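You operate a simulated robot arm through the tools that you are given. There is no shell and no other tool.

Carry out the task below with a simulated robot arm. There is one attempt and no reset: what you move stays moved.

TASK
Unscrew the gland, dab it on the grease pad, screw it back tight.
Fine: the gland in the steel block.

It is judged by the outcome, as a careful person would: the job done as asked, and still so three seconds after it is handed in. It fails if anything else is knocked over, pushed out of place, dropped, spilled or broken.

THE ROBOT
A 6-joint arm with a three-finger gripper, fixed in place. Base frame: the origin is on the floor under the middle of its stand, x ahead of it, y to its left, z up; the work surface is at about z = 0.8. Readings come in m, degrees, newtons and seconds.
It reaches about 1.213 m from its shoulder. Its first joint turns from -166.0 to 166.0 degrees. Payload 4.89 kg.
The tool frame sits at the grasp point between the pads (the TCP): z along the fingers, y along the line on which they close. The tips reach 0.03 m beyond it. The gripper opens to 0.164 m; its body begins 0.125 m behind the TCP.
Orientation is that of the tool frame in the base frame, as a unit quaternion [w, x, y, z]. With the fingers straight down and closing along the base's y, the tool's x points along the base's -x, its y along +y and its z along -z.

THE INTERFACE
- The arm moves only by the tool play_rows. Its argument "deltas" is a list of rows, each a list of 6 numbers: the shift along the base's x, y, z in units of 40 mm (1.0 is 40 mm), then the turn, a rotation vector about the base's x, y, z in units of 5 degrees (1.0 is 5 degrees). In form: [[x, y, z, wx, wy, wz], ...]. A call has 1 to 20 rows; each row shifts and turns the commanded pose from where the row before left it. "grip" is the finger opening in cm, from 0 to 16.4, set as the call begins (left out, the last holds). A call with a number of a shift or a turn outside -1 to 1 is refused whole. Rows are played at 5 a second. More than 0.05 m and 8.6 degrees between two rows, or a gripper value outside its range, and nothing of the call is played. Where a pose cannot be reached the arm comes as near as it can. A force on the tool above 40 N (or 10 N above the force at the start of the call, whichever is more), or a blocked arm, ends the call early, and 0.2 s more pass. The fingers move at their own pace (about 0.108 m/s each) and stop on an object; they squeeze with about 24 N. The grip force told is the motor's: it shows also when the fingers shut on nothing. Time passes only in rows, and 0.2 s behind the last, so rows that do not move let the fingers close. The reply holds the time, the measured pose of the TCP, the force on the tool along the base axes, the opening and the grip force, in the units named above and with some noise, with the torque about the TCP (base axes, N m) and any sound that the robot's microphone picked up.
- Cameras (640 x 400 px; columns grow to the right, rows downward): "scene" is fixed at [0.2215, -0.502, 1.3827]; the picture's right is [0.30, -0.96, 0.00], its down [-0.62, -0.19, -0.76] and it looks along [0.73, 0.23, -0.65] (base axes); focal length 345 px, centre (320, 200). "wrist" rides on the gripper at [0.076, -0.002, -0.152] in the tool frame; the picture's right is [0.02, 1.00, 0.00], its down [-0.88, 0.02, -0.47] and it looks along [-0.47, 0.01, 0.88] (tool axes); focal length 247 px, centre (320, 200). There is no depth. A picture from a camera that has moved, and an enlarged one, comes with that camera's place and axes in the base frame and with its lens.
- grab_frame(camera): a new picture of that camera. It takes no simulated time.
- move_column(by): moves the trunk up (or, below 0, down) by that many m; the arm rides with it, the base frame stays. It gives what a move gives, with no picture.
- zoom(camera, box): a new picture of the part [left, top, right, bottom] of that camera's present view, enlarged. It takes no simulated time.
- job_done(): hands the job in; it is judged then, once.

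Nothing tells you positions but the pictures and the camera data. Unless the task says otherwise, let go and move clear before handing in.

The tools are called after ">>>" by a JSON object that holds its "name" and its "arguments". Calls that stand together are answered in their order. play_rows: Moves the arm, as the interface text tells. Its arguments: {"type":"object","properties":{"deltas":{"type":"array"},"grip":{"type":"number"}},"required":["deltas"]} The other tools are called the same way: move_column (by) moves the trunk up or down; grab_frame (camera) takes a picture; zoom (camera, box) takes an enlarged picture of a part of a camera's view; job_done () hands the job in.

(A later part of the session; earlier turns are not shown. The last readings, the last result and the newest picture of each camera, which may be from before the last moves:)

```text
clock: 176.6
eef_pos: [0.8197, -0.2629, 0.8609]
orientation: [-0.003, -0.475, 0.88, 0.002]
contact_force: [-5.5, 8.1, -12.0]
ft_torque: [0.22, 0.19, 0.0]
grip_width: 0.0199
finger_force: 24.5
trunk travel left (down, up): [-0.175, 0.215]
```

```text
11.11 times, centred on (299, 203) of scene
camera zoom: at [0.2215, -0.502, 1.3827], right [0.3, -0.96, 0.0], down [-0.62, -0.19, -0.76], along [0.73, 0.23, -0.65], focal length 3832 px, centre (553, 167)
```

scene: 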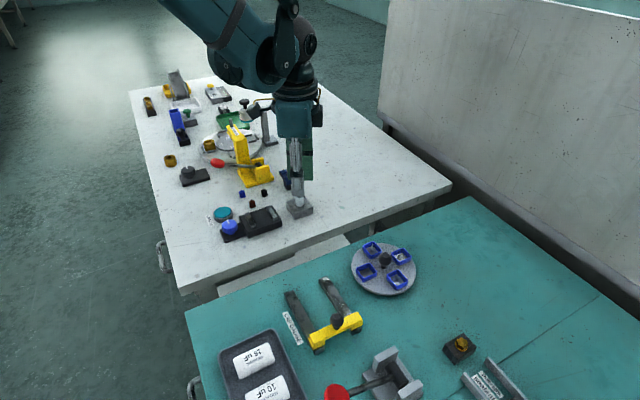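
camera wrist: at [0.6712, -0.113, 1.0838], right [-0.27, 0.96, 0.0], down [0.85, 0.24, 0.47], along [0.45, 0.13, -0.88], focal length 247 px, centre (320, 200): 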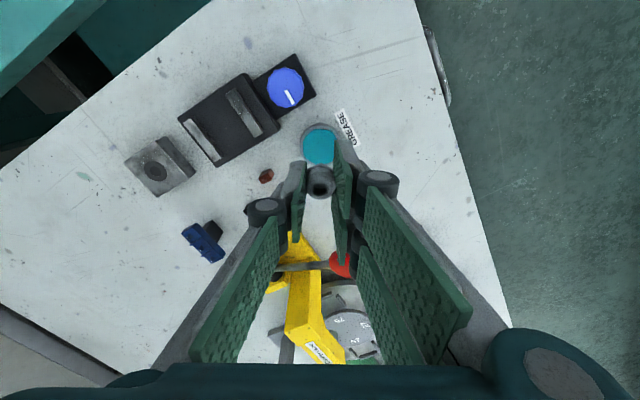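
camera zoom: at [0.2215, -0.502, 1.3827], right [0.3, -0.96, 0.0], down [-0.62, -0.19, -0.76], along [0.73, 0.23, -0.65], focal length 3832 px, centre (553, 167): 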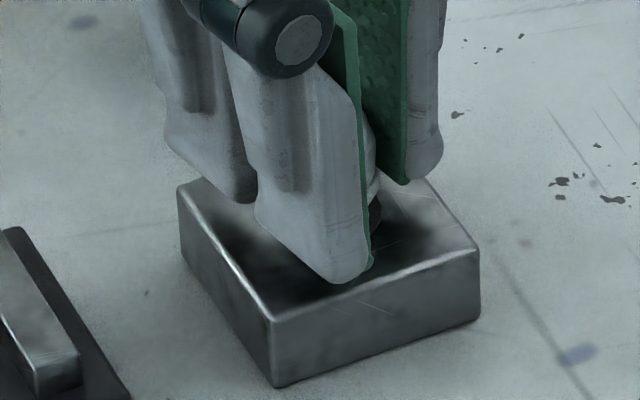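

Caught again while turning: F = (-5.5, 8.1, -12.0). I'll continue clockwise without pause, easing toward the pull.

>>> {"name": "play_rows", "arguments": {"deltas": [[-0.002, 0.003, -0.005, 0, 0, -1], [-0.002, 0.003, -0.005, 0, 0, -1], [-0.002, 0.003, -0.005, 0, 0, -1], [-0.002, 0.003, -0.005, 0, 0, -1]]}}

```text
clock: 177.6
eef_pos: [0.8192, -0.2616, 0.8591]
orientation: [-0.001, -0.316, 0.949, 0.001]
contact_force: [-3.2, -2.1, -2.3]
ft_torque: [-0.19, 0.13, 0.0]
grip_width: 0.0199
finger_force: 24.1
trunk travel left (down, up): [-0.175, 0.215]
```

Non-zero forces and moments remain, so this time it appears to be holding. Continuing clockwise.

>>> {"name": "play_rows", "arguments": {"deltas": [[-0.0015, -0.001, -0.002, 0, 0, -1], [-0.0015, -0.001, -0.002, 0, 0, -1], [-0.0015, -0.001, -0.002, 0, 0, -1], [-0.0015, -0.001, -0.002, 0, 0, -1]]}}

>>> {"name": "zoom", "arguments": {"camera": "wrist", "box": [250, 110, 390, 210]}}

>>> {"name": "zoom", "arguments": {"camera": "scene", "box": [275, 185, 323, 221]}}

```text
clock: 178.6
eef_pos: [0.8204, -0.2609, 0.8593]
orientation: [0.0, -0.146, 0.989, 0.001]
contact_force: [6.6, -5.7, -0.7]
ft_torque: [-0.25, -0.27, -0.01]
grip_width: 0.0196
finger_force: 24.2
trunk travel left (down, up): [-0.175, 0.215]
```

```text
4.00 times, centred on (320, 160) of wrist
camera zoom: at [0.7482, -0.2879, 1.0109], right [-0.31, 0.95, 0.0], down [0.84, 0.27, 0.47], along [0.45, 0.15, -0.88], focal length 988 px, centre (320, 360)
```

zoom: 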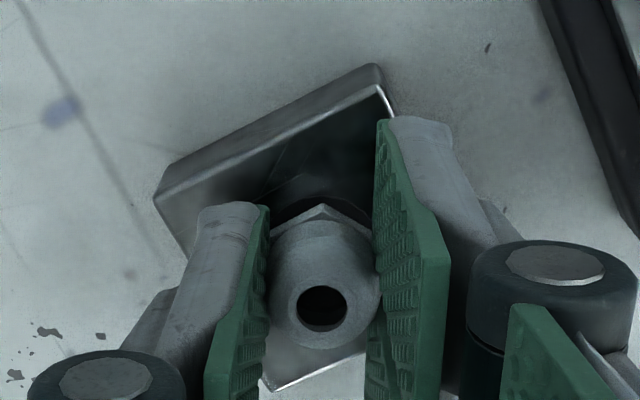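

```text
11.11 times, centred on (299, 203) of scene
camera zoom: at [0.2215, -0.502, 1.3827], right [0.3, -0.96, 0.0], down [-0.62, -0.19, -0.76], along [0.73, 0.23, -0.65], focal length 3832 px, centre (553, 167)
```

zoom: 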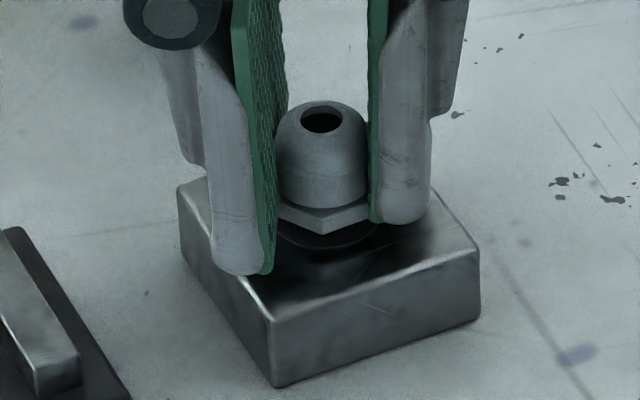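

It's engaged: the gland is held exactly on the hole axis and still has load on it. Continuing clockwise with force-based corrections.

>>> {"name": "play_rows", "arguments": {"deltas": [[0.003, -0.0025, -0.0015, 0, 0, -1], [0.003, -0.0025, -0.0015, 0, 0, -1], [0.002, -0.002, -0.0015, 0, 0, -1], [0.002, -0.002, -0.0015, 0, 0, -1], [0, 0, -0.001, 0, 0, -1], [0, 0, -0.001, 0, 0, -1]]}}

>>> {"name": "zoom", "arguments": {"camera": "wrist", "box": [250, 110, 390, 210]}}

```text
clock: 180.0
eef_pos: [0.82, -0.2627, 0.8583]
orientation: [0.0, 0.114, 0.993, 0.002]
contact_force: [0.2, -1.2, -1.4]
ft_torque: [-0.04, 0.04, 0.02]
grip_width: 0.0199
finger_force: 24.1
trunk travel left (down, up): [-0.175, 0.215]
```

```text
4.00 times, centred on (320, 160) of wrist
camera zoom: at [0.7457, -0.2485, 1.0104], right [0.21, 0.98, 0.0], down [0.86, -0.18, 0.47], along [0.46, -0.09, -0.88], focal length 988 px, centre (320, 360)
```

zoom: 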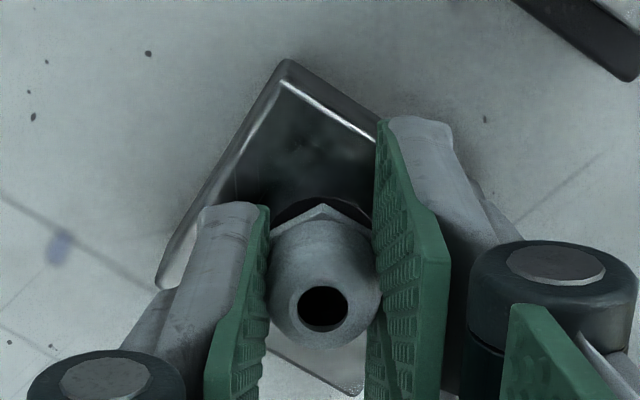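

Forces are small. I'll turn 30° more with no feed to confirm the thread draws the tool down.

>>> {"name": "play_rows", "arguments": {"deltas": [[0, 0, 0, 0, 0, -1], [0, 0, 0, 0, 0, -1], [0, 0, 0, 0, 0, -1], [0, 0, 0, 0, 0, -1], [0, 0, 0, 0, 0, -1], [0, 0, 0, 0, 0, -1]]}}

>>> {"name": "zoom", "arguments": {"camera": "wrist", "box": [250, 110, 390, 210]}}

>>> {"name": "zoom", "arguments": {"camera": "scene", "box": [275, 185, 323, 221]}}

```text
clock: 181.4
eef_pos: [0.8194, -0.2617, 0.8581]
orientation: [0.001, 0.367, 0.93, 0.002]
contact_force: [-2.4, 5.5, -2.5]
ft_torque: [0.2, 0.1, -0.03]
grip_width: 0.0197
finger_force: 23.7
trunk travel left (down, up): [-0.175, 0.215]
```

```text
4.00 times, centred on (320, 160) of wrist
camera zoom: at [0.7631, -0.213, 1.0107], right [0.67, 0.74, 0.0], down [0.65, -0.59, 0.47], along [0.35, -0.31, -0.88], focal length 988 px, centre (320, 360)
```

zoom: 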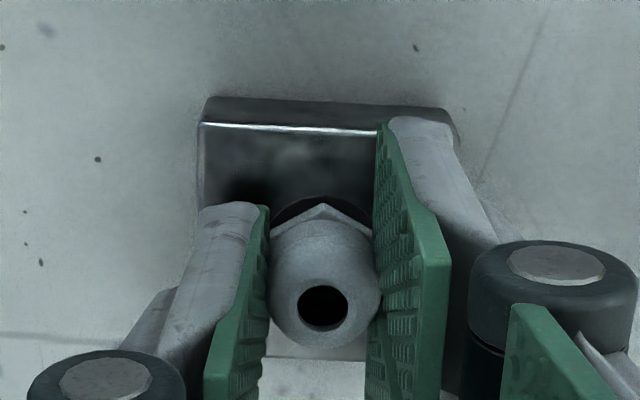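

```text
11.11 times, centred on (299, 203) of scene
camera zoom: at [0.2215, -0.502, 1.3827], right [0.3, -0.96, 0.0], down [-0.62, -0.19, -0.76], along [0.73, 0.23, -0.65], focal length 3832 px, centre (553, 167)
```

zoom: 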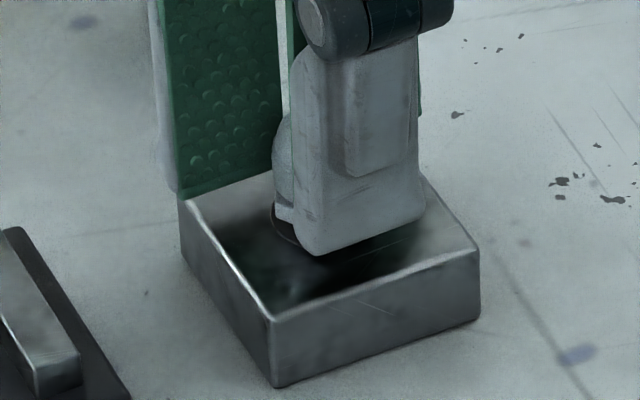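

Engaged and drawing in: side and axial loads are back under rotation. Continuing clockwise.

>>> {"name": "play_rows", "arguments": {"deltas": [[-0.0012, 0.0026, -0.002, 0, 0, -1], [-0.0012, 0.0026, -0.002, 0, 0, -1], [-0.0012, 0.0026, -0.002, 0, 0, -1], [-0.001, 0.0026, -0.002, 0, 0, -1], [0, 0, -0.0015, 0, 0, -1], [0, 0, -0.0015, 0, 0, -1], [0, 0, -0.0015, 0, 0, -1], [0, 0, -0.0015, 0, 0, -1]]}}

>>> {"name": "zoom", "arguments": {"camera": "wrist", "box": [250, 110, 390, 210]}}

```text
clock: 183.2
eef_pos: [0.82, -0.2619, 0.8581]
orientation: [0.002, 0.665, 0.747, 0.001]
contact_force: [-9.8, 8.6, -3.5]
ft_torque: [0.28, 0.31, 0.04]
grip_width: 0.0194
finger_force: 24.4
trunk travel left (down, up): [-0.175, 0.215]
```

```text
4.00 times, centred on (320, 160) of wrist
camera zoom: at [0.8093, -0.1878, 1.0104], right [0.99, 0.14, 0.0], down [0.12, -0.87, 0.47], along [0.07, -0.47, -0.88], focal length 988 px, centre (320, 360)
```

zoom: 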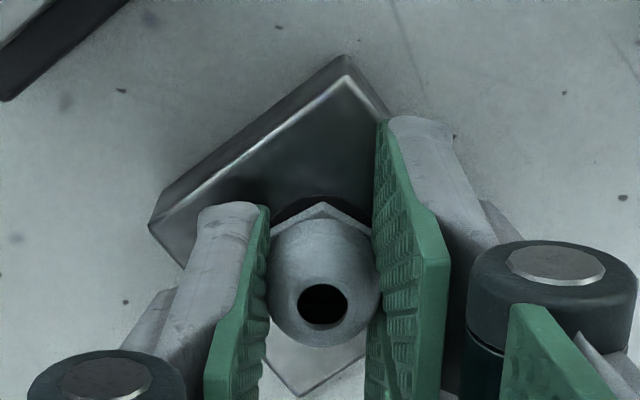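

>>> {"name": "play_rows", "arguments": {"deltas": [[-0.004, 0.0033, -0.003, 0, 0, -1], [-0.004, 0.0033, -0.003, 0, 0, -1], [-0.004, 0.0033, -0.003, 0, 0, -1], [-0.003, 0.003, -0.003, 0, 0, -1], [-0.002, 0.002, -0.002, 0, 0, -1], [0, 0, -0.002, 0, 0, -1], [0, 0, -0.002, 0, 0, -1], [0, 0, -0.002, 0, 0, -1]]}}

>>> {"name": "zoom", "arguments": {"camera": "wrist", "box": [250, 110, 390, 210]}}

>>> {"name": "zoom", "arguments": {"camera": "scene", "box": [275, 185, 323, 221]}}

```text
clock: 185.0
eef_pos: [0.8193, -0.2616, 0.8569]
orientation: [0.002, 0.88, 0.475, 0.001]
contact_force: [20.0, -6.6, 0.1]
ft_torque: [-0.22, -0.63, -0.03]
grip_width: 0.0201
finger_force: 24.2
trunk travel left (down, up): [-0.175, 0.215]
```

```text
4.00 times, centred on (320, 160) of wrist
camera zoom: at [0.8599, -0.1978, 1.0092], right [0.85, -0.53, 0.0], down [-0.47, -0.75, 0.47], along [-0.25, -0.4, -0.88], focal length 988 px, centre (320, 360)
```

zoom: 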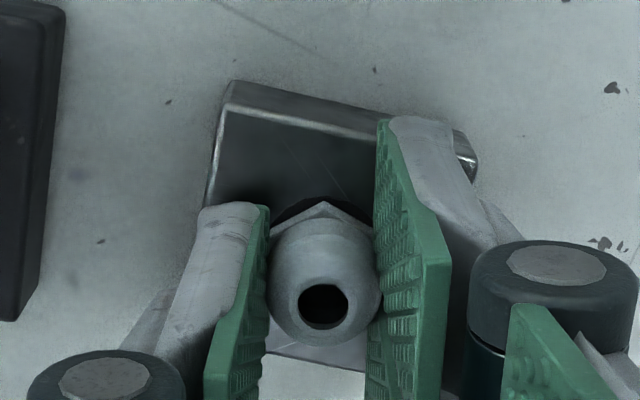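

```text
11.11 times, centred on (299, 203) of scene
camera zoom: at [0.2215, -0.502, 1.3827], right [0.3, -0.96, 0.0], down [-0.62, -0.19, -0.76], along [0.73, 0.23, -0.65], focal length 3832 px, centre (553, 167)
```

zoom: 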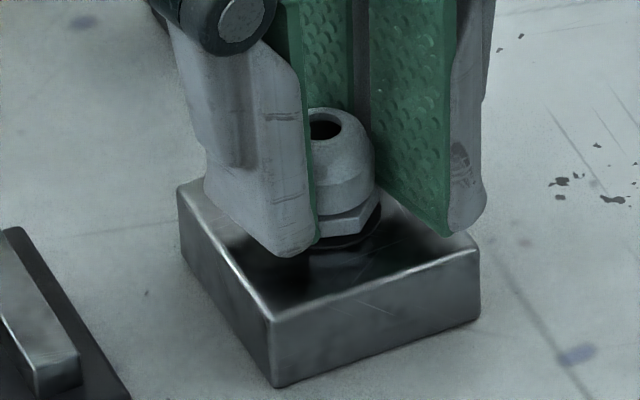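

The gland has come down to about 2.3 mm above its final seat, so it's screwing in. I'll relieve the side load and turn 25° more before regripping.

>>> {"name": "play_rows", "arguments": {"deltas": [[0.006, -0.002, -0.001, 0, 0, -1], [0.006, -0.002, -0.001, 0, 0, -1], [0.004, -0.001, -0.001, 0, 0, -1], [0, 0, -0.001, 0, 0, -1]]}}

```text
clock: 186.0
eef_pos: [0.8197, -0.2604, 0.8579]
orientation: [0.002, 0.949, 0.315, 0.001]
contact_force: [-0.6, 9.6, 0.4]
ft_torque: [0.34, 0.03, -0.01]
grip_width: 0.0196
finger_force: 23.9
trunk travel left (down, up): [-0.175, 0.215]
```

Now at -143°, near the wrist limit. I'll release (the thread should hold the gland), confirm it stays up, and rotate back.

>>> {"name": "play_rows", "arguments": {"deltas": [[0, 0, 0, 0, 0, 0], [0, 0, 0, 0, 0, 0], [0, 0, 0.02, 0, 0, 0], [0, 0, 0, 0, 0, 0]], "grip": 3.6}}

>>> {"name": "zoom", "arguments": {"camera": "wrist", "box": [250, 110, 390, 210]}}

>>> {"name": "zoom", "arguments": {"camera": "scene", "box": [275, 185, 323, 221]}}

```text
clock: 187.0
eef_pos: [0.8201, -0.2626, 0.858]
orientation: [0.003, 0.948, 0.317, 0.001]
contact_force: [-0.2, -0.3, -0.8]
ft_torque: [-0.03, 0.0, -0.01]
grip_width: 0.0362
finger_force: 0.2
trunk travel left (down, up): [-0.175, 0.215]
```

```text
4.00 times, centred on (320, 160) of wrist
camera zoom: at [0.8804, -0.2163, 1.01], right [0.62, -0.79, 0.0], down [-0.69, -0.54, 0.47], along [-0.37, -0.29, -0.88], focal length 988 px, centre (320, 360)
```

zoom: 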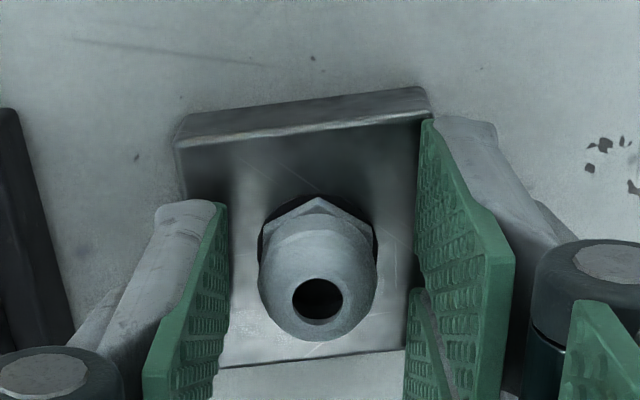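

```text
11.11 times, centred on (299, 203) of scene
camera zoom: at [0.2215, -0.502, 1.3827], right [0.3, -0.96, 0.0], down [-0.62, -0.19, -0.76], along [0.73, 0.23, -0.65], focal length 3832 px, centre (553, 167)
```

zoom: 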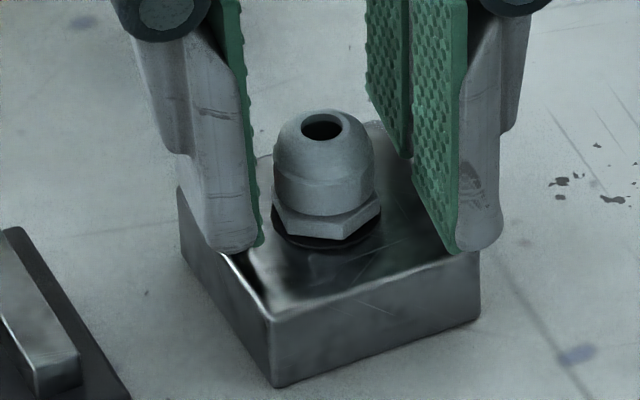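

The thread holds the gland up on its own, about 1.4 mm above final. Rotating the open gripper back 240° for the next stroke.

>>> {"name": "play_rows", "arguments": {"deltas": [[0, 0, 0, 0, 0, 1], [0, 0, 0, 0, 0, 1], [0, 0, 0, 0, 0, 1], [0, 0, 0, 0, 0, 1], [0, 0, 0, 0, 0, 1], [0, 0, 0, 0, 0, 1], [0, 0, 0, 0, 0, 1], [0, 0, 0, 0, 0, 1], [0, 0, 0, 0, 0, 1], [0, 0, 0, 0, 0, 1], [0, 0, 0, 0, 0, 1], [0, 0, 0, 0, 0, 1], [0, 0, 0, 0, 0, 1], [0, 0, 0, 0, 0, 1], [0, 0, 0, 0, 0, 1], [0, 0, 0, 0, 0, 1]]}}

>>> {"name": "play_rows", "arguments": {"deltas": [[0, 0, 0, 0, 0, 1], [0, 0, 0, 0, 0, 1], [0, 0, 0, 0, 0, 1], [0, 0, 0, 0, 0, 1], [0, 0, 0, 0, 0, 1], [0, 0, 0, 0, 0, 1], [0, 0, 0, 0, 0, 1], [0, 0, 0, 0, 0, 1], [0, 0, 0, 0, 0, 1], [0, 0, 0, 0, 0, 1], [0, 0, 0, 0, 0, 1], [0, 0, 0, 0, 0, 1], [0, 0, 0, 0, 0, 1], [0, 0, 0, 0, 0, 1], [0, 0, 0, 0, 0, 1], [0, 0, 0, 0, 0, 1]]}}

>>> {"name": "play_rows", "arguments": {"deltas": [[0, 0, 0, 0, 0, 1], [0, 0, 0, 0, 0, 1], [0, 0, 0, 0, 0, 1], [0, 0, 0, 0, 0, 1], [0, 0, 0, 0, 0, 1], [0, 0, 0, 0, 0, 1], [0, 0, 0, 0, 0, 1], [0, 0, 0, 0, 0, 1], [0, 0, 0, 0, 0, 1], [0, 0, 0, 0, 0, 1], [0, 0, 0, 0, 0, 1], [0, 0, 0, 0, 0, 1], [0, 0, 0, 0, 0, 1], [0, 0, 0, 0, 0, 1], [0, 0, 0, 0, 0, 1], [0, 0, 0, 0, 0, 1], [0, 0, 0, 0, 0, 0]]}}

>>> {"name": "zoom", "arguments": {"camera": "wrist", "box": [250, 110, 390, 210]}}

>>> {"name": "zoom", "arguments": {"camera": "scene", "box": [275, 185, 323, 221]}}

```text
clock: 190.4
eef_pos: [0.8199, -0.2601, 0.857]
orientation: [0.0, 0.522, 0.853, 0.002]
contact_force: [-0.7, -0.2, 0.5]
ft_torque: [0.02, -0.06, 0.02]
grip_width: 0.036
finger_force: 0.1
trunk travel left (down, up): [-0.175, 0.215]
```

```text
clock: 193.8
eef_pos: [0.8196, -0.2608, 0.8586]
orientation: [0.0, -0.148, 0.989, 0.002]
contact_force: [0.3, -0.7, -0.8]
ft_torque: [0.02, -0.01, 0.03]
grip_width: 0.0362
finger_force: 0.0
trunk travel left (down, up): [-0.175, 0.215]
```

```text
clock: 197.4
eef_pos: [0.8189, -0.2621, 0.8602]
orientation: [0.0, 0.748, -0.663, -0.002]
contact_force: [0.0, -0.3, -0.1]
ft_torque: [-0.03, 0.0, -0.02]
grip_width: 0.0363
finger_force: 0.0
trunk travel left (down, up): [-0.175, 0.215]
```

```text
4.00 times, centred on (320, 160) of wrist
camera zoom: at [0.8317, -0.3386, 1.0104], right [-0.99, -0.14, 0.0], down [-0.12, 0.87, 0.47], along [-0.07, 0.47, -0.88], focal length 988 px, centre (320, 360)
```

zoom: 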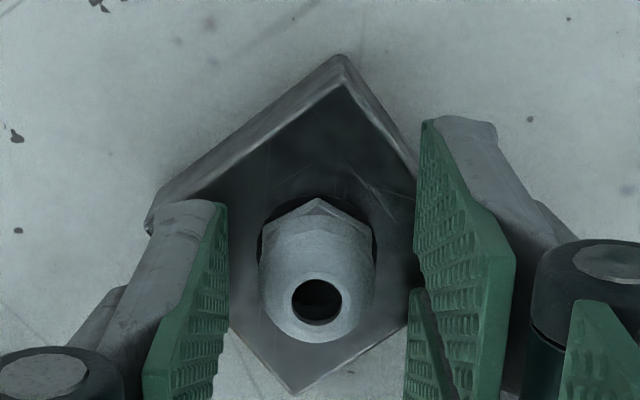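

```text
11.11 times, centred on (299, 203) of scene
camera zoom: at [0.2215, -0.502, 1.3827], right [0.3, -0.96, 0.0], down [-0.62, -0.19, -0.76], along [0.73, 0.23, -0.65], focal length 3832 px, centre (553, 167)
```

zoom: 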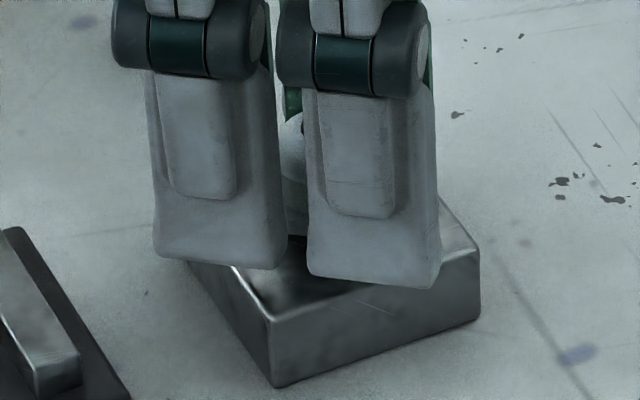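

Aligned with the hex. I'll centre the gland in the fingers, lower about 2 mm for a good bite and regrip.

>>> {"name": "play_rows", "arguments": {"deltas": [[0.022, -0.02, -0.02, 0, 0, 0], [0, 0, -0.025, 0, 0, 0], [0, 0, 0, 0, 0, 0]]}}

>>> {"name": "zoom", "arguments": {"camera": "wrist", "box": [250, 110, 390, 210]}}

```text
clock: 198.2
eef_pos: [0.8209, -0.2619, 0.8564]
orientation: [0.001, 0.749, -0.663, -0.001]
contact_force: [-0.2, 1.0, -0.2]
ft_torque: [0.0, -0.03, -0.01]
grip_width: 0.0361
finger_force: 0.0
trunk travel left (down, up): [-0.175, 0.215]
```

```text
4.00 times, centred on (320, 160) of wrist
camera zoom: at [0.8323, -0.339, 1.0083], right [-0.99, -0.14, 0.0], down [-0.12, 0.87, 0.47], along [-0.07, 0.47, -0.88], focal length 988 px, centre (320, 360)
```

zoom: 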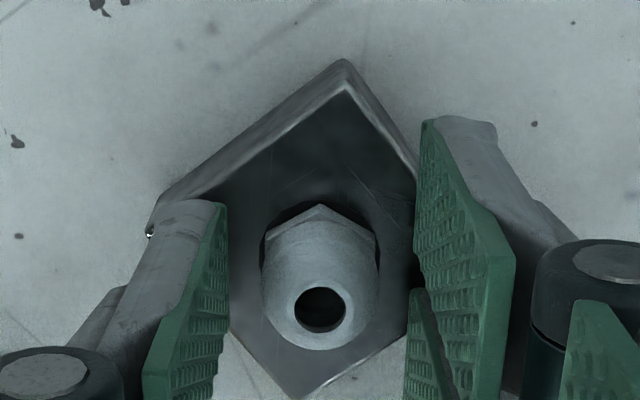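

>>> {"name": "play_rows", "arguments": {"deltas": [[0.008, -0.016, 0, 0, 0, 0], [0, 0, 0, 0, 0, 0]]}}

>>> {"name": "play_rows", "arguments": {"deltas": [[0, 0, 0, 0, 0, 0], [0, 0, 0, 0, 0, 0], [0, 0, 0, 0, 0, 0]], "grip": 1.0}}

>>> {"name": "zoom", "arguments": {"camera": "wrist", "box": [250, 110, 390, 210]}}

```text
clock: 198.8
eef_pos: [0.8197, -0.2626, 0.8569]
orientation: [0.002, 0.748, -0.663, -0.001]
contact_force: [0.7, 1.0, -0.1]
ft_torque: [-0.03, 0.0, 0.01]
grip_width: 0.0361
finger_force: 0.1
trunk travel left (down, up): [-0.175, 0.215]
```

```text
clock: 199.6
eef_pos: [0.8212, -0.2615, 0.8559]
orientation: [0.001, 0.748, -0.663, -0.001]
contact_force: [-1.2, -1.2, 0.5]
ft_torque: [-0.03, -0.05, 0.0]
grip_width: 0.0199
finger_force: 24.3
trunk travel left (down, up): [-0.175, 0.215]
```

```text
4.00 times, centred on (320, 160) of wrist
camera zoom: at [0.8328, -0.3397, 1.0082], right [-0.99, -0.14, 0.0], down [-0.12, 0.87, 0.47], along [-0.07, 0.47, -0.88], focal length 988 px, centre (320, 360)
```

zoom: 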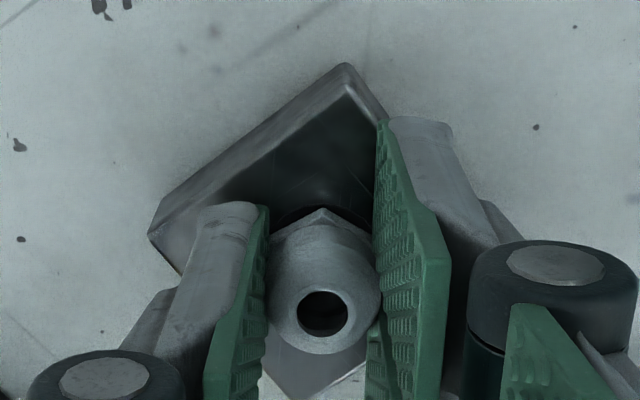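

Gripped cleanly with almost no side load. Turning clockwise 40° with a slight feed.

>>> {"name": "play_rows", "arguments": {"deltas": [[0, 0, -0.001, 0, 0, -1], [0, 0, -0.001, 0, 0, -1], [0, 0, -0.001, 0, 0, -1], [0, 0, -0.001, 0, 0, -1], [0, 0, -0.001, 0, 0, -1], [0, 0, -0.001, 0, 0, -1]]}}

>>> {"name": "zoom", "arguments": {"camera": "wrist", "box": [250, 110, 390, 210]}}

```text
clock: 201.0
eef_pos: [0.8188, -0.2624, 0.8567]
orientation: [-0.001, -0.55, 0.835, 0.002]
contact_force: [-5.0, 5.9, -0.5]
ft_torque: [0.15, 0.12, 0.03]
grip_width: 0.0199
finger_force: 23.5
trunk travel left (down, up): [-0.175, 0.215]
```

```text
4.00 times, centred on (320, 160) of wrist
camera zoom: at [0.7931, -0.3354, 1.0085], right [-0.93, 0.37, 0.0], down [0.33, 0.82, 0.47], along [0.17, 0.44, -0.88], focal length 988 px, centre (320, 360)
```

zoom: 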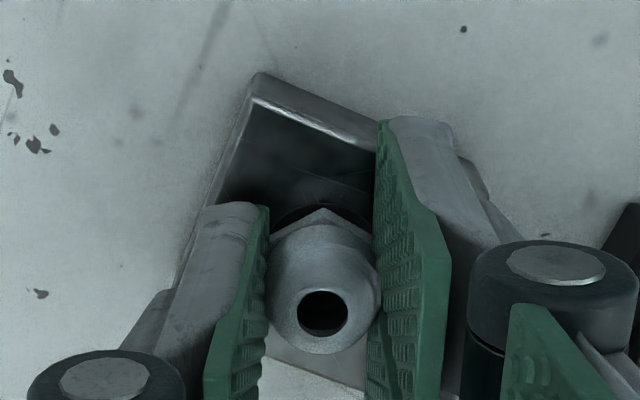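

>>> {"name": "play_rows", "arguments": {"deltas": [[-0.0015, 0.002, -0.0015, 0, 0, -1], [-0.0015, 0.002, -0.0015, 0, 0, -1], [-0.0015, 0.002, -0.0015, 0, 0, -1], [-0.0015, 0.0015, -0.0015, 0, 0, -1], [-0.001, 0.001, -0.0015, 0, 0, -1], [-0.001, 0.001, -0.0015, 0, 0, -1], [-0.001, 0, -0.0015, 0, 0, -1], [-0.001, 0, -0.0015, 0, 0, -1]]}}

>>> {"name": "zoom", "arguments": {"camera": "scene", "box": [275, 185, 323, 221]}}

```text
clock: 202.8
eef_pos: [0.8206, -0.2631, 0.8567]
orientation: [0.0, -0.232, 0.973, 0.002]
contact_force: [-4.5, 2.6, -1.3]
ft_torque: [0.04, 0.11, 0.02]
grip_width: 0.0197
finger_force: 24.3
trunk travel left (down, up): [-0.175, 0.215]
```

```text
11.11 times, centred on (299, 203) of scene
camera zoom: at [0.2215, -0.502, 1.3827], right [0.3, -0.96, 0.0], down [-0.62, -0.19, -0.76], along [0.73, 0.23, -0.65], focal length 3832 px, centre (553, 167)
```

zoom: 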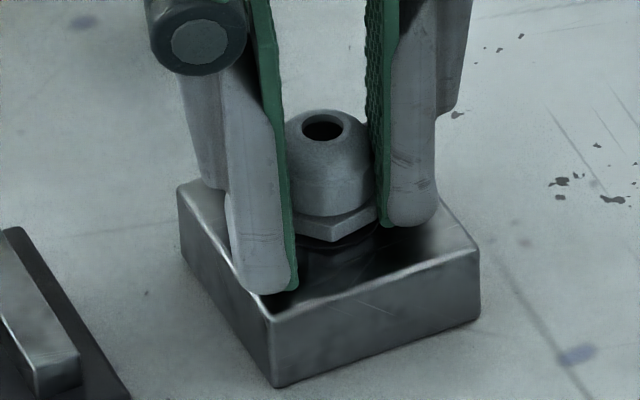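

>>> {"name": "play_rows", "arguments": {"deltas": [[-0.0015, 0.001, -0.0015, 0, 0, -1], [-0.0015, 0.001, -0.0015, 0, 0, -1], [-0.0015, 0.001, -0.0015, 0, 0, -1], [-0.0015, 0.001, -0.0015, 0, 0, -1], [-0.001, 0, -0.0015, 0, 0, -1], [-0.001, 0, -0.0015, 0, 0, -1], [-0.001, 0, -0.0015, 0, 0, -1], [-0.001, 0, -0.0015, 0, 0, -1]]}}

>>> {"name": "zoom", "arguments": {"camera": "wrist", "box": [250, 110, 390, 210]}}

>>> {"name": "zoom", "arguments": {"camera": "scene", "box": [275, 185, 323, 221]}}

```text
clock: 204.6
eef_pos: [0.8202, -0.2619, 0.8568]
orientation: [0.0, 0.115, 0.993, 0.002]
contact_force: [-4.8, 8.5, 0.1]
ft_torque: [0.21, 0.22, 0.18]
grip_width: 0.0197
finger_force: 23.7
trunk travel left (down, up): [-0.175, 0.215]
```

```text
4.00 times, centred on (320, 160) of wrist
camera zoom: at [0.7456, -0.2485, 1.0074], right [0.21, 0.98, 0.0], down [0.86, -0.18, 0.47], along [0.46, -0.09, -0.88], focal length 988 px, centre (320, 360)
```

zoom: 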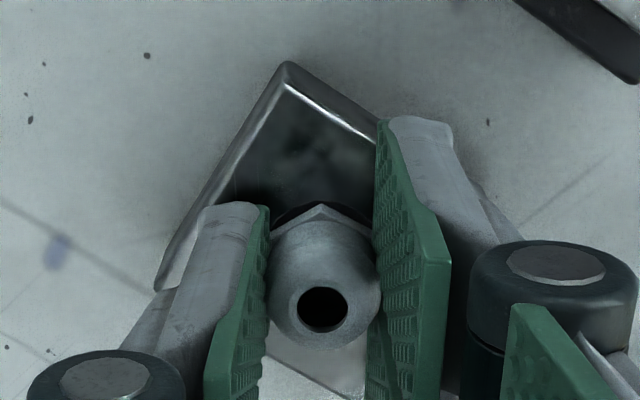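

```text
11.11 times, centred on (299, 203) of scene
camera zoom: at [0.2215, -0.502, 1.3827], right [0.3, -0.96, 0.0], down [-0.62, -0.19, -0.76], along [0.73, 0.23, -0.65], focal length 3832 px, centre (553, 167)
```

zoom: 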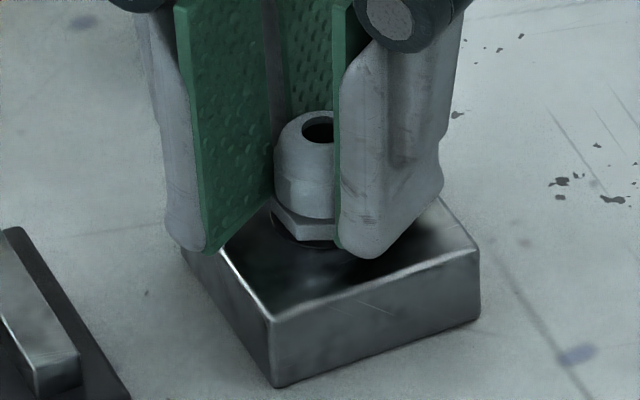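

A resisting torque of 0.18 N·m has appeared and the gland is at its original height, so it's seating. Tightening in small steps.

>>> {"name": "play_rows", "arguments": {"deltas": [[-0.002, 0.003, 0, 0, 0, -1], [-0.002, 0.003, 0, 0, 0, -1]]}}

>>> {"name": "zoom", "arguments": {"camera": "wrist", "box": [250, 110, 390, 210]}}

```text
clock: 205.2
eef_pos: [0.8207, -0.2621, 0.8555]
orientation: [0.0, 0.201, 0.98, 0.002]
contact_force: [2.0, -1.4, 0.0]
ft_torque: [-0.11, 0.01, 0.19]
grip_width: 0.0196
finger_force: 23.8
trunk travel left (down, up): [-0.175, 0.215]
```

```text
4.00 times, centred on (320, 160) of wrist
camera zoom: at [0.7497, -0.2356, 1.0072], right [0.37, 0.93, 0.0], down [0.82, -0.33, 0.47], along [0.44, -0.17, -0.88], focal length 988 px, centre (320, 360)
```

zoom: 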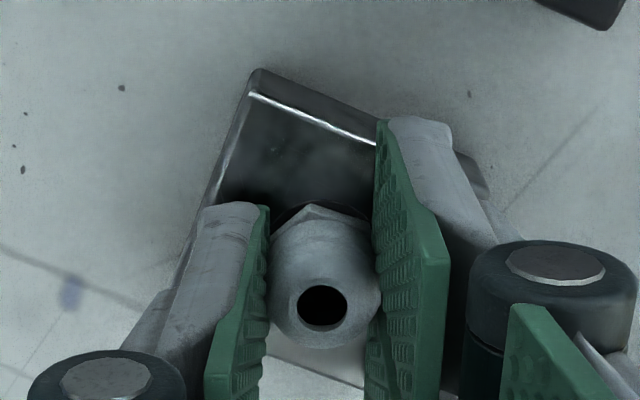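

The fingers have now slipped about 10° around the gland at 0.19 N·m while it stayed put at its original orientation, so it's seated. I'll regrip lower on the hex, realigned, and give it a firmer final tightening to be sure.

>>> {"name": "play_rows", "arguments": {"deltas": [[0, 0, 0, 0, 0, 0], [0, 0, 0, 0, 0, 1], [0, 0, -0.02, 0, 0, 1], [0, 0, -0.02, 0, 0, 0], [0, 0, 0, 0, 0, 0]], "grip": 3.2}}

>>> {"name": "zoom", "arguments": {"camera": "wrist", "box": [250, 110, 390, 210]}}

>>> {"name": "zoom", "arguments": {"camera": "scene", "box": [275, 185, 323, 221]}}

```text
clock: 206.4
eef_pos: [0.8205, -0.2621, 0.8523]
orientation: [0.001, 0.115, 0.993, 0.002]
contact_force: [-0.4, 0.1, 0.1]
ft_torque: [0.0, -0.01, 0.0]
grip_width: 0.0318
finger_force: 0.2
trunk travel left (down, up): [-0.175, 0.215]
```

```text
4.00 times, centred on (320, 160) of wrist
camera zoom: at [0.746, -0.248, 1.0048], right [0.21, 0.98, 0.0], down [0.86, -0.18, 0.47], along [0.46, -0.09, -0.88], focal length 988 px, centre (320, 360)
```

zoom: 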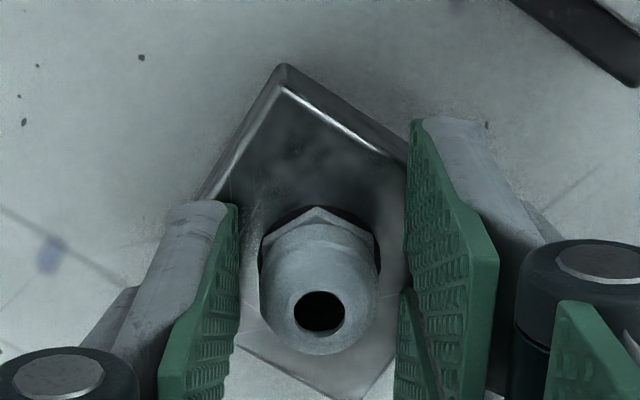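

```text
11.11 times, centred on (299, 203) of scene
camera zoom: at [0.2215, -0.502, 1.3827], right [0.3, -0.96, 0.0], down [-0.62, -0.19, -0.76], along [0.73, 0.23, -0.65], focal length 3832 px, centre (553, 167)
```

zoom: 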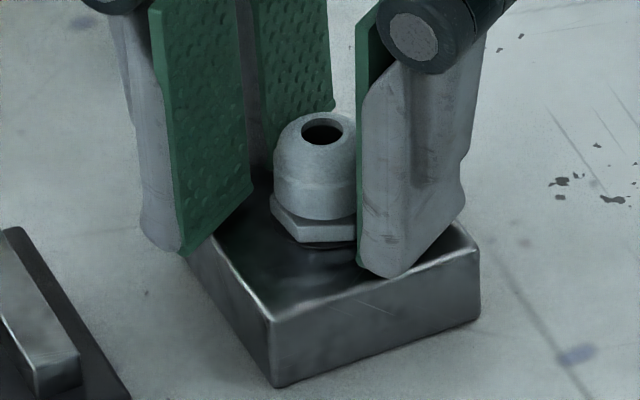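

The gland's height now matches the starting picture exactly (dome hole at the same pixel), and its orientation is within about 2° of the original. Gripping lower on the hex for a final tightening.

>>> {"name": "play_rows", "arguments": {"deltas": [[0, 0, 0, 0, 0, 0], [0, 0, 0, 0, 0, 0], [0, 0, 0, 0, 0, 0]], "grip": 0.5}}

>>> {"name": "play_rows", "arguments": {"deltas": [[0, 0, 0, 0, 0, -1]]}}

>>> {"name": "play_rows", "arguments": {"deltas": [[0, 0, 0, 0, 0, -1]]}}

>>> {"name": "zoom", "arguments": {"camera": "wrist", "box": [250, 110, 390, 210]}}

```text
clock: 207.2
eef_pos: [0.8204, -0.2622, 0.8538]
orientation: [0.0, 0.113, 0.994, 0.002]
contact_force: [-2.4, -6.8, 0.8]
ft_torque: [-0.22, 0.06, 0.0]
grip_width: 0.0196
finger_force: 24.3
trunk travel left (down, up): [-0.175, 0.215]
```

```text
clock: 207.6
eef_pos: [0.821, -0.2615, 0.8531]
orientation: [0.0, 0.158, 0.987, 0.002]
contact_force: [2.7, -10.3, -0.8]
ft_torque: [-0.32, -0.11, 0.17]
grip_width: 0.0195
finger_force: 23.9
trunk travel left (down, up): [-0.175, 0.215]
```

```text
clock: 208.0
eef_pos: [0.8202, -0.262, 0.854]
orientation: [0.001, 0.201, 0.98, 0.001]
contact_force: [3.3, -10.3, -1.0]
ft_torque: [-0.32, -0.07, 0.17]
grip_width: 0.0198
finger_force: 24.1
trunk travel left (down, up): [-0.175, 0.215]
```

```text
4.00 times, centred on (320, 160) of wrist
camera zoom: at [0.7496, -0.2356, 1.0055], right [0.37, 0.93, 0.0], down [0.82, -0.33, 0.47], along [0.44, -0.17, -0.88], focal length 988 px, centre (320, 360)
```

zoom: 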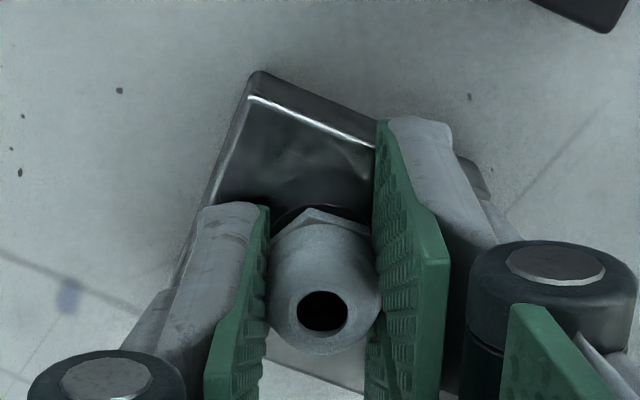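

The fingers slip again at 0.17 N·m without moving the gland, so it's as tight as this grip can make it, and back where it started. I'll open and lift straight up clear.

>>> {"name": "play_rows", "arguments": {"deltas": [[0, 0, 0, 0, 0, 0], [0, 0, 0, 0, 0, 0], [0, 0, 0, 0, 0, 0]], "grip": 4.0}}

>>> {"name": "zoom", "arguments": {"camera": "wrist", "box": [250, 110, 390, 210]}}

>>> {"name": "play_rows", "arguments": {"deltas": [[0, 0, 0.1, 0, 0, 0], [0, 0, 0.3, 0, 0, 0], [0, 0, 0.5, 0, 0, 0], [0, 0, 0.8, 0, 0, 0], [0, 0, 0.8, 0, 0, 0], [0, 0, 0, 0, 0, 0]]}}

>>> {"name": "zoom", "arguments": {"camera": "scene", "box": [275, 185, 323, 221]}}

>>> {"name": "grab_frame", "arguments": {"camera": "scene"}}

>>> {"name": "zoom", "arguments": {"camera": "wrist", "box": [270, 90, 370, 180]}}

```text
clock: 208.8
eef_pos: [0.8198, -0.2615, 0.8543]
orientation: [0.001, 0.2, 0.98, 0.002]
contact_force: [0.4, -1.0, 0.2]
ft_torque: [0.02, -0.02, 0.01]
grip_width: 0.0399
finger_force: 0.1
trunk travel left (down, up): [-0.175, 0.215]
```

```text
4.00 times, centred on (320, 160) of wrist
camera zoom: at [0.7494, -0.2352, 1.0057], right [0.37, 0.93, 0.0], down [0.82, -0.33, 0.47], along [0.44, -0.17, -0.88], focal length 988 px, centre (320, 360)
```

zoom: 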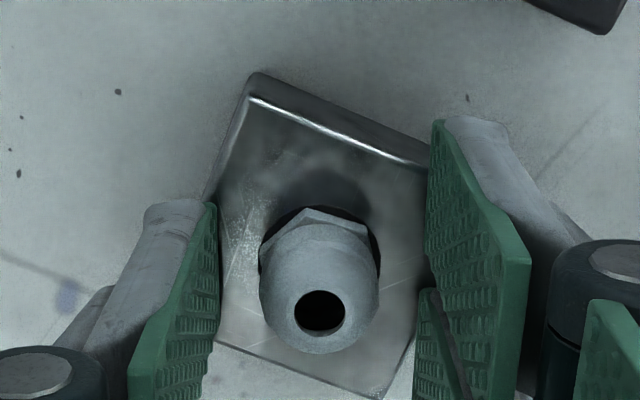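

```text
clock: 210.2
eef_pos: [0.8192, -0.2629, 0.9556]
orientation: [0.0, 0.2, 0.98, 0.002]
contact_force: [-0.8, 0.6, 0.7]
ft_torque: [-0.03, -0.04, -0.01]
grip_width: 0.04
finger_force: 0.0
trunk travel left (down, up): [-0.175, 0.215]
```

```text
11.11 times, centred on (299, 203) of scene
camera zoom: at [0.2215, -0.502, 1.3827], right [0.3, -0.96, 0.0], down [-0.62, -0.19, -0.76], along [0.73, 0.23, -0.65], focal length 3832 px, centre (553, 167)
```

zoom: 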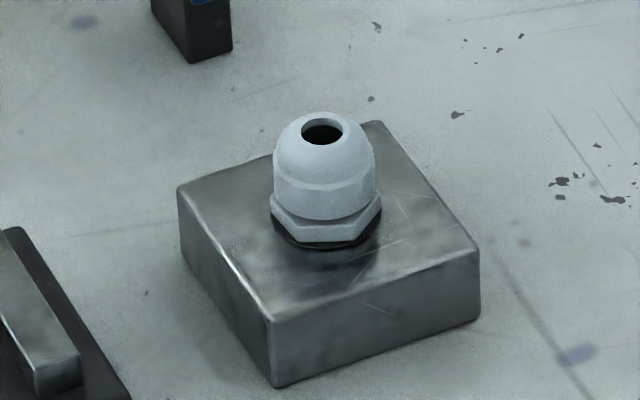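

```text
taken
```

scene: 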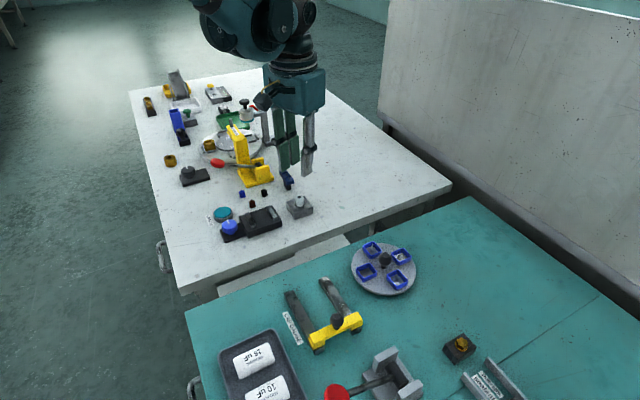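

```text
4.44 times, centred on (320, 135) of wrist
camera zoom: at [0.7493, -0.2363, 1.1072], right [0.37, 0.93, 0.0], down [0.82, -0.33, 0.47], along [0.44, -0.17, -0.88], focal length 1098 px, centre (320, 489)
```

zoom: 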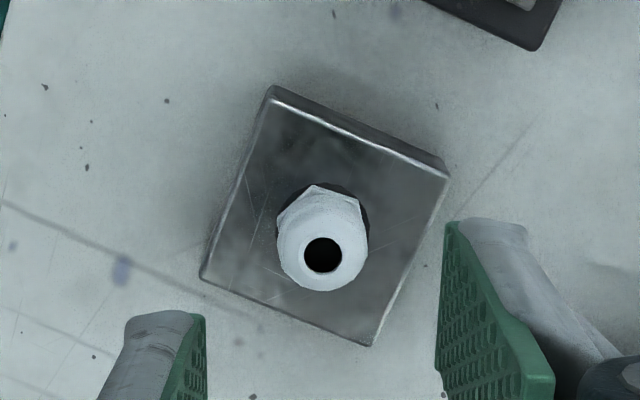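

The gland sits at exactly the same pixel position as at the start, and nothing else appears disturbed. I'll zoom in to compare its orientation and check the surroundings before handing in.

>>> {"name": "zoom", "arguments": {"camera": "scene", "box": [293, 195, 311, 209]}}

>>> {"name": "zoom", "arguments": {"camera": "wrist", "box": [308, 125, 336, 160]}}

>>> {"name": "zoom", "arguments": {"camera": "scene", "box": [200, 150, 328, 250]}}

>>> {"name": "zoom", "arguments": {"camera": "scene", "box": [130, 60, 330, 185]}}

```text
16.00 times, centred on (302, 202) of scene
camera zoom: at [0.2215, -0.502, 1.3827], right [0.3, -0.96, 0.0], down [-0.62, -0.19, -0.76], along [0.73, 0.23, -0.65], focal length 5517 px, centre (608, 168)
```

zoom: 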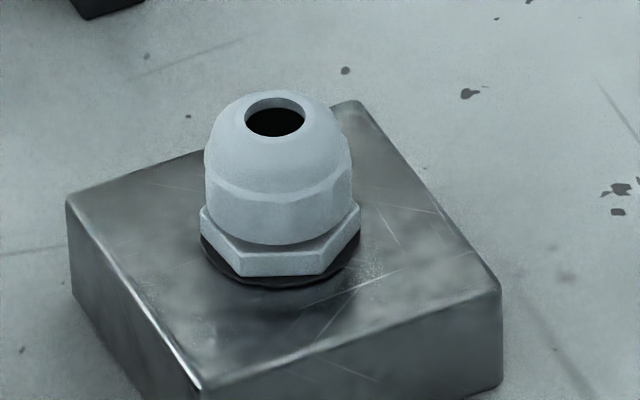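

```text
11.43 times, centred on (322, 142) of wrist
camera zoom: at [0.7493, -0.2363, 1.1072], right [0.37, 0.93, 0.0], down [0.82, -0.33, 0.47], along [0.44, -0.17, -0.88], focal length 2823 px, centre (297, 857)
```

zoom: 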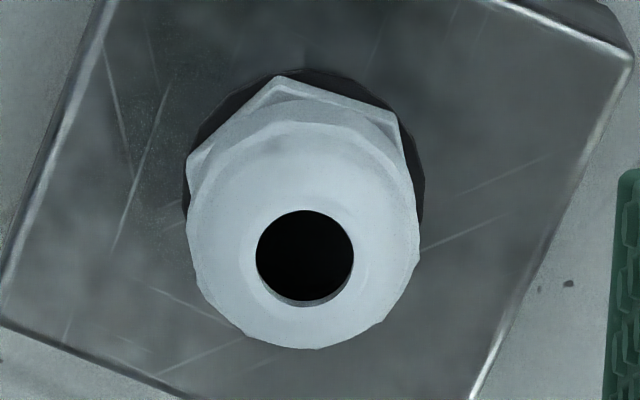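

```text
4.00 times, centred on (264, 200) of scene
camera zoom: at [0.2215, -0.502, 1.3827], right [0.3, -0.96, 0.0], down [-0.62, -0.19, -0.76], along [0.73, 0.23, -0.65], focal length 1379 px, centre (544, 200)
```

zoom: 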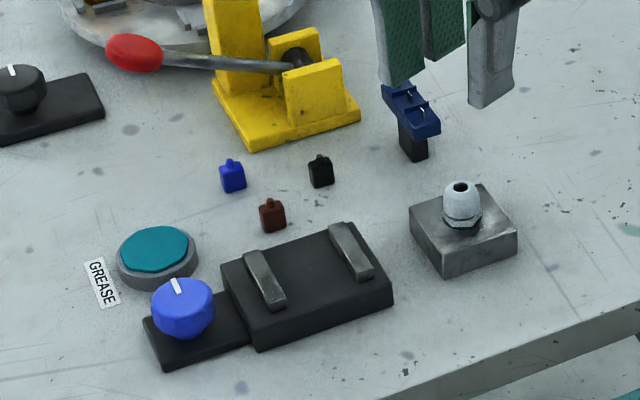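

```text
3.20 times, centred on (230, 122) of scene
camera zoom: at [0.2215, -0.502, 1.3827], right [0.3, -0.96, 0.0], down [-0.62, -0.19, -0.76], along [0.73, 0.23, -0.65], focal length 1104 px, centre (608, 448)
```

zoom: 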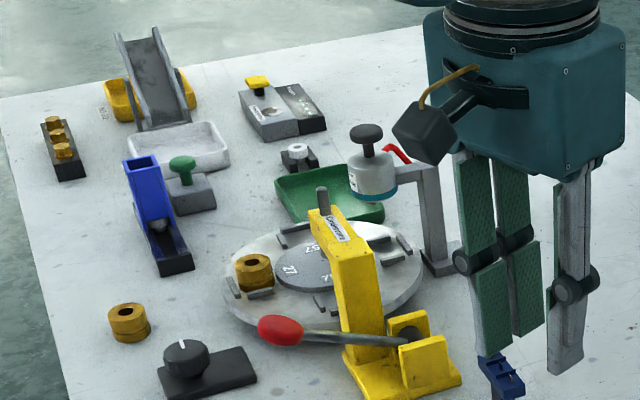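

Everything around is undisturbed. By the hex geometry the gland is about 5° short of its original orientation, so I'll give it one more slow tightening pull with a clean, centred grip.

>>> {"name": "play_rows", "arguments": {"deltas": [[0, 0, -0.8, 0, 0, 0], [0, 0, -0.8, 0, 0, 0], [0, 0, -0.5, 0, 0, 0], [0, 0, -0.3, 0, 0, 0], [0, 0, -0.06, 0, 0, 0], [0, 0, 0, 0, 0, 0]], "grip": 4.0}}

>>> {"name": "zoom", "arguments": {"camera": "wrist", "box": [250, 110, 390, 210]}}

>>> {"name": "zoom", "arguments": {"camera": "wrist", "box": [300, 150, 344, 186]}}

```text
clock: 211.6
eef_pos: [0.8199, -0.2614, 0.8558]
orientation: [0.0, 0.2, 0.98, 0.001]
contact_force: [0.7, -0.3, 0.2]
ft_torque: [0.02, 0.04, 0.01]
grip_width: 0.0401
finger_force: 0.2
trunk travel left (down, up): [-0.175, 0.215]
```

```text
4.00 times, centred on (320, 160) of wrist
camera zoom: at [0.7499, -0.2364, 1.0071], right [0.37, 0.93, 0.0], down [0.82, -0.33, 0.47], along [0.44, -0.17, -0.88], focal length 988 px, centre (320, 360)
```

zoom: 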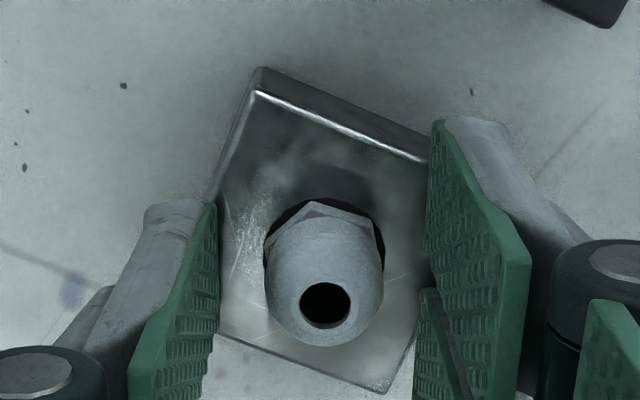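

```text
11.11 times, centred on (322, 168) of wrist
camera zoom: at [0.7499, -0.2364, 1.0071], right [0.37, 0.93, 0.0], down [0.82, -0.33, 0.47], along [0.44, -0.17, -0.88], focal length 2744 px, centre (298, 556)
```

zoom: 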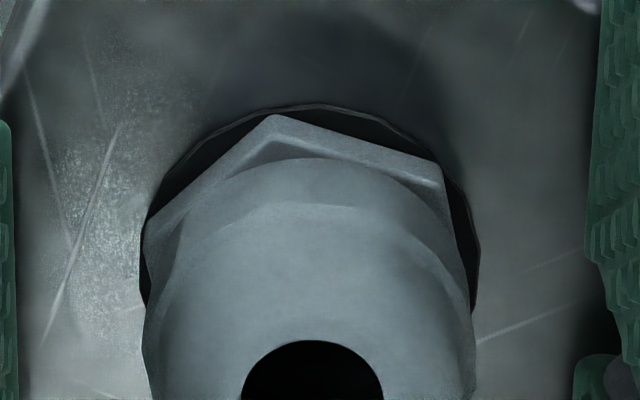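

>>> {"name": "play_rows", "arguments": {"deltas": [[0.006, 0.013, -0.01, 0, 0, 0], [0, 0, 0, 0, 0, 0]]}}

>>> {"name": "play_rows", "arguments": {"deltas": [[0, 0, 0, 0, 0, 0], [0, 0, 0, 0, 0, 0], [0, 0, 0, 0, 0, 0]], "grip": 0.0}}

>>> {"name": "play_rows", "arguments": {"deltas": [[0, 0, 0, 0, 0, -0.5], [0, 0, 0, 0, 0, -0.5]]}}

>>> {"name": "play_rows", "arguments": {"deltas": [[0, 0, 0, 0, 0, -0.5], [0, 0, 0, 0, 0, -0.5]]}}

>>> {"name": "zoom", "arguments": {"camera": "wrist", "box": [300, 150, 344, 186]}}

```text
clock: 212.2
eef_pos: [0.8195, -0.2625, 0.8555]
orientation: [0.0, 0.2, 0.98, 0.001]
contact_force: [0.6, 0.4, 0.3]
ft_torque: [-0.03, 0.0, 0.01]
grip_width: 0.0397
finger_force: 0.1
trunk travel left (down, up): [-0.175, 0.215]
```

```text
clock: 213.0
eef_pos: [0.8195, -0.2623, 0.8556]
orientation: [0.0, 0.2, 0.98, 0.002]
contact_force: [2.1, 2.4, 0.3]
ft_torque: [0.01, -0.1, 0.0]
grip_width: 0.0197
finger_force: 24.3
trunk travel left (down, up): [-0.175, 0.215]
```

```text
clock: 213.6
eef_pos: [0.8199, -0.2616, 0.8557]
orientation: [0.0, 0.243, 0.97, 0.002]
contact_force: [-5.6, -1.3, -0.7]
ft_torque: [-0.02, 0.19, 0.31]
grip_width: 0.0197
finger_force: 23.8
trunk travel left (down, up): [-0.175, 0.215]
```

```text
clock: 214.2
eef_pos: [0.8176, -0.2611, 0.856]
orientation: [0.0, 0.287, 0.958, 0.002]
contact_force: [-8.5, -8.2, -1.1]
ft_torque: [-0.29, 0.29, 0.33]
grip_width: 0.0196
finger_force: 23.9
trunk travel left (down, up): [-0.175, 0.215]
```

```text
11.11 times, centred on (322, 168) of wrist
camera zoom: at [0.7556, -0.2234, 1.007], right [0.53, 0.85, 0.0], down [0.75, -0.47, 0.47], along [0.4, -0.25, -0.88], focal length 2744 px, centre (298, 556)
```

zoom: 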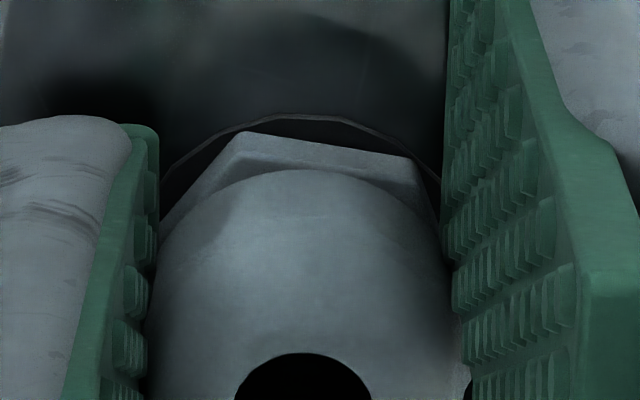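

Now the torque reached 0.33 N·m (the pads are catching the hex corners) and the gland moved about 2° tighter. One more slow pull.

>>> {"name": "play_rows", "arguments": {"deltas": [[-0.004, -0.003, 0, 0, 0, -0.5], [-0.004, -0.003, 0, 0, 0, -0.5]]}}

>>> {"name": "play_rows", "arguments": {"deltas": [[0, 0, 0, 0, 0, -0.5], [0, 0, 0, 0, 0, -0.5]]}}

>>> {"name": "zoom", "arguments": {"camera": "wrist", "box": [300, 150, 344, 186]}}

>>> {"name": "zoom", "arguments": {"camera": "scene", "box": [275, 185, 323, 221]}}

```text
clock: 214.8
eef_pos: [0.8201, -0.263, 0.8555]
orientation: [0.001, 0.327, 0.945, 0.002]
contact_force: [-3.8, -9.5, -1.1]
ft_torque: [-0.32, 0.14, 0.2]
grip_width: 0.0197
finger_force: 24.3
trunk travel left (down, up): [-0.175, 0.215]
```

```text
clock: 215.4
eef_pos: [0.8202, -0.262, 0.8546]
orientation: [0.001, 0.368, 0.93, 0.001]
contact_force: [-3.4, -14.4, 0.3]
ft_torque: [-0.45, 0.1, 0.17]
grip_width: 0.0194
finger_force: 24.7
trunk travel left (down, up): [-0.175, 0.215]
```

```text
11.11 times, centred on (322, 168) of wrist
camera zoom: at [0.7634, -0.2128, 1.0065], right [0.67, 0.74, 0.0], down [0.65, -0.59, 0.47], along [0.35, -0.31, -0.88], focal length 2744 px, centre (298, 556)
```

zoom: 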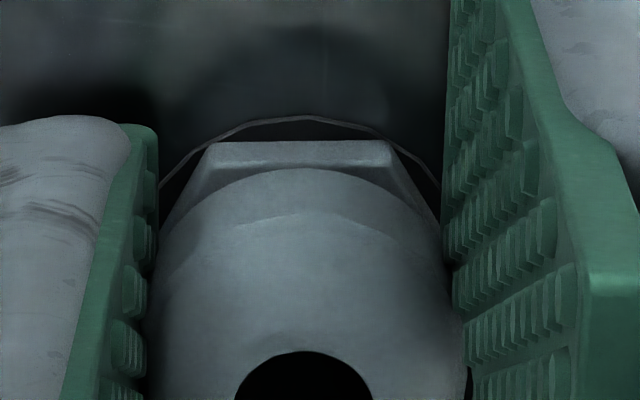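

```text
11.11 times, centred on (299, 203) of scene
camera zoom: at [0.2215, -0.502, 1.3827], right [0.3, -0.96, 0.0], down [-0.62, -0.19, -0.76], along [0.73, 0.23, -0.65], focal length 3832 px, centre (553, 167)
```

zoom: 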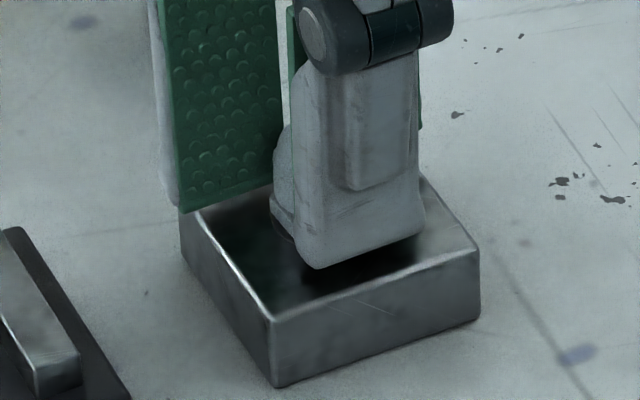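

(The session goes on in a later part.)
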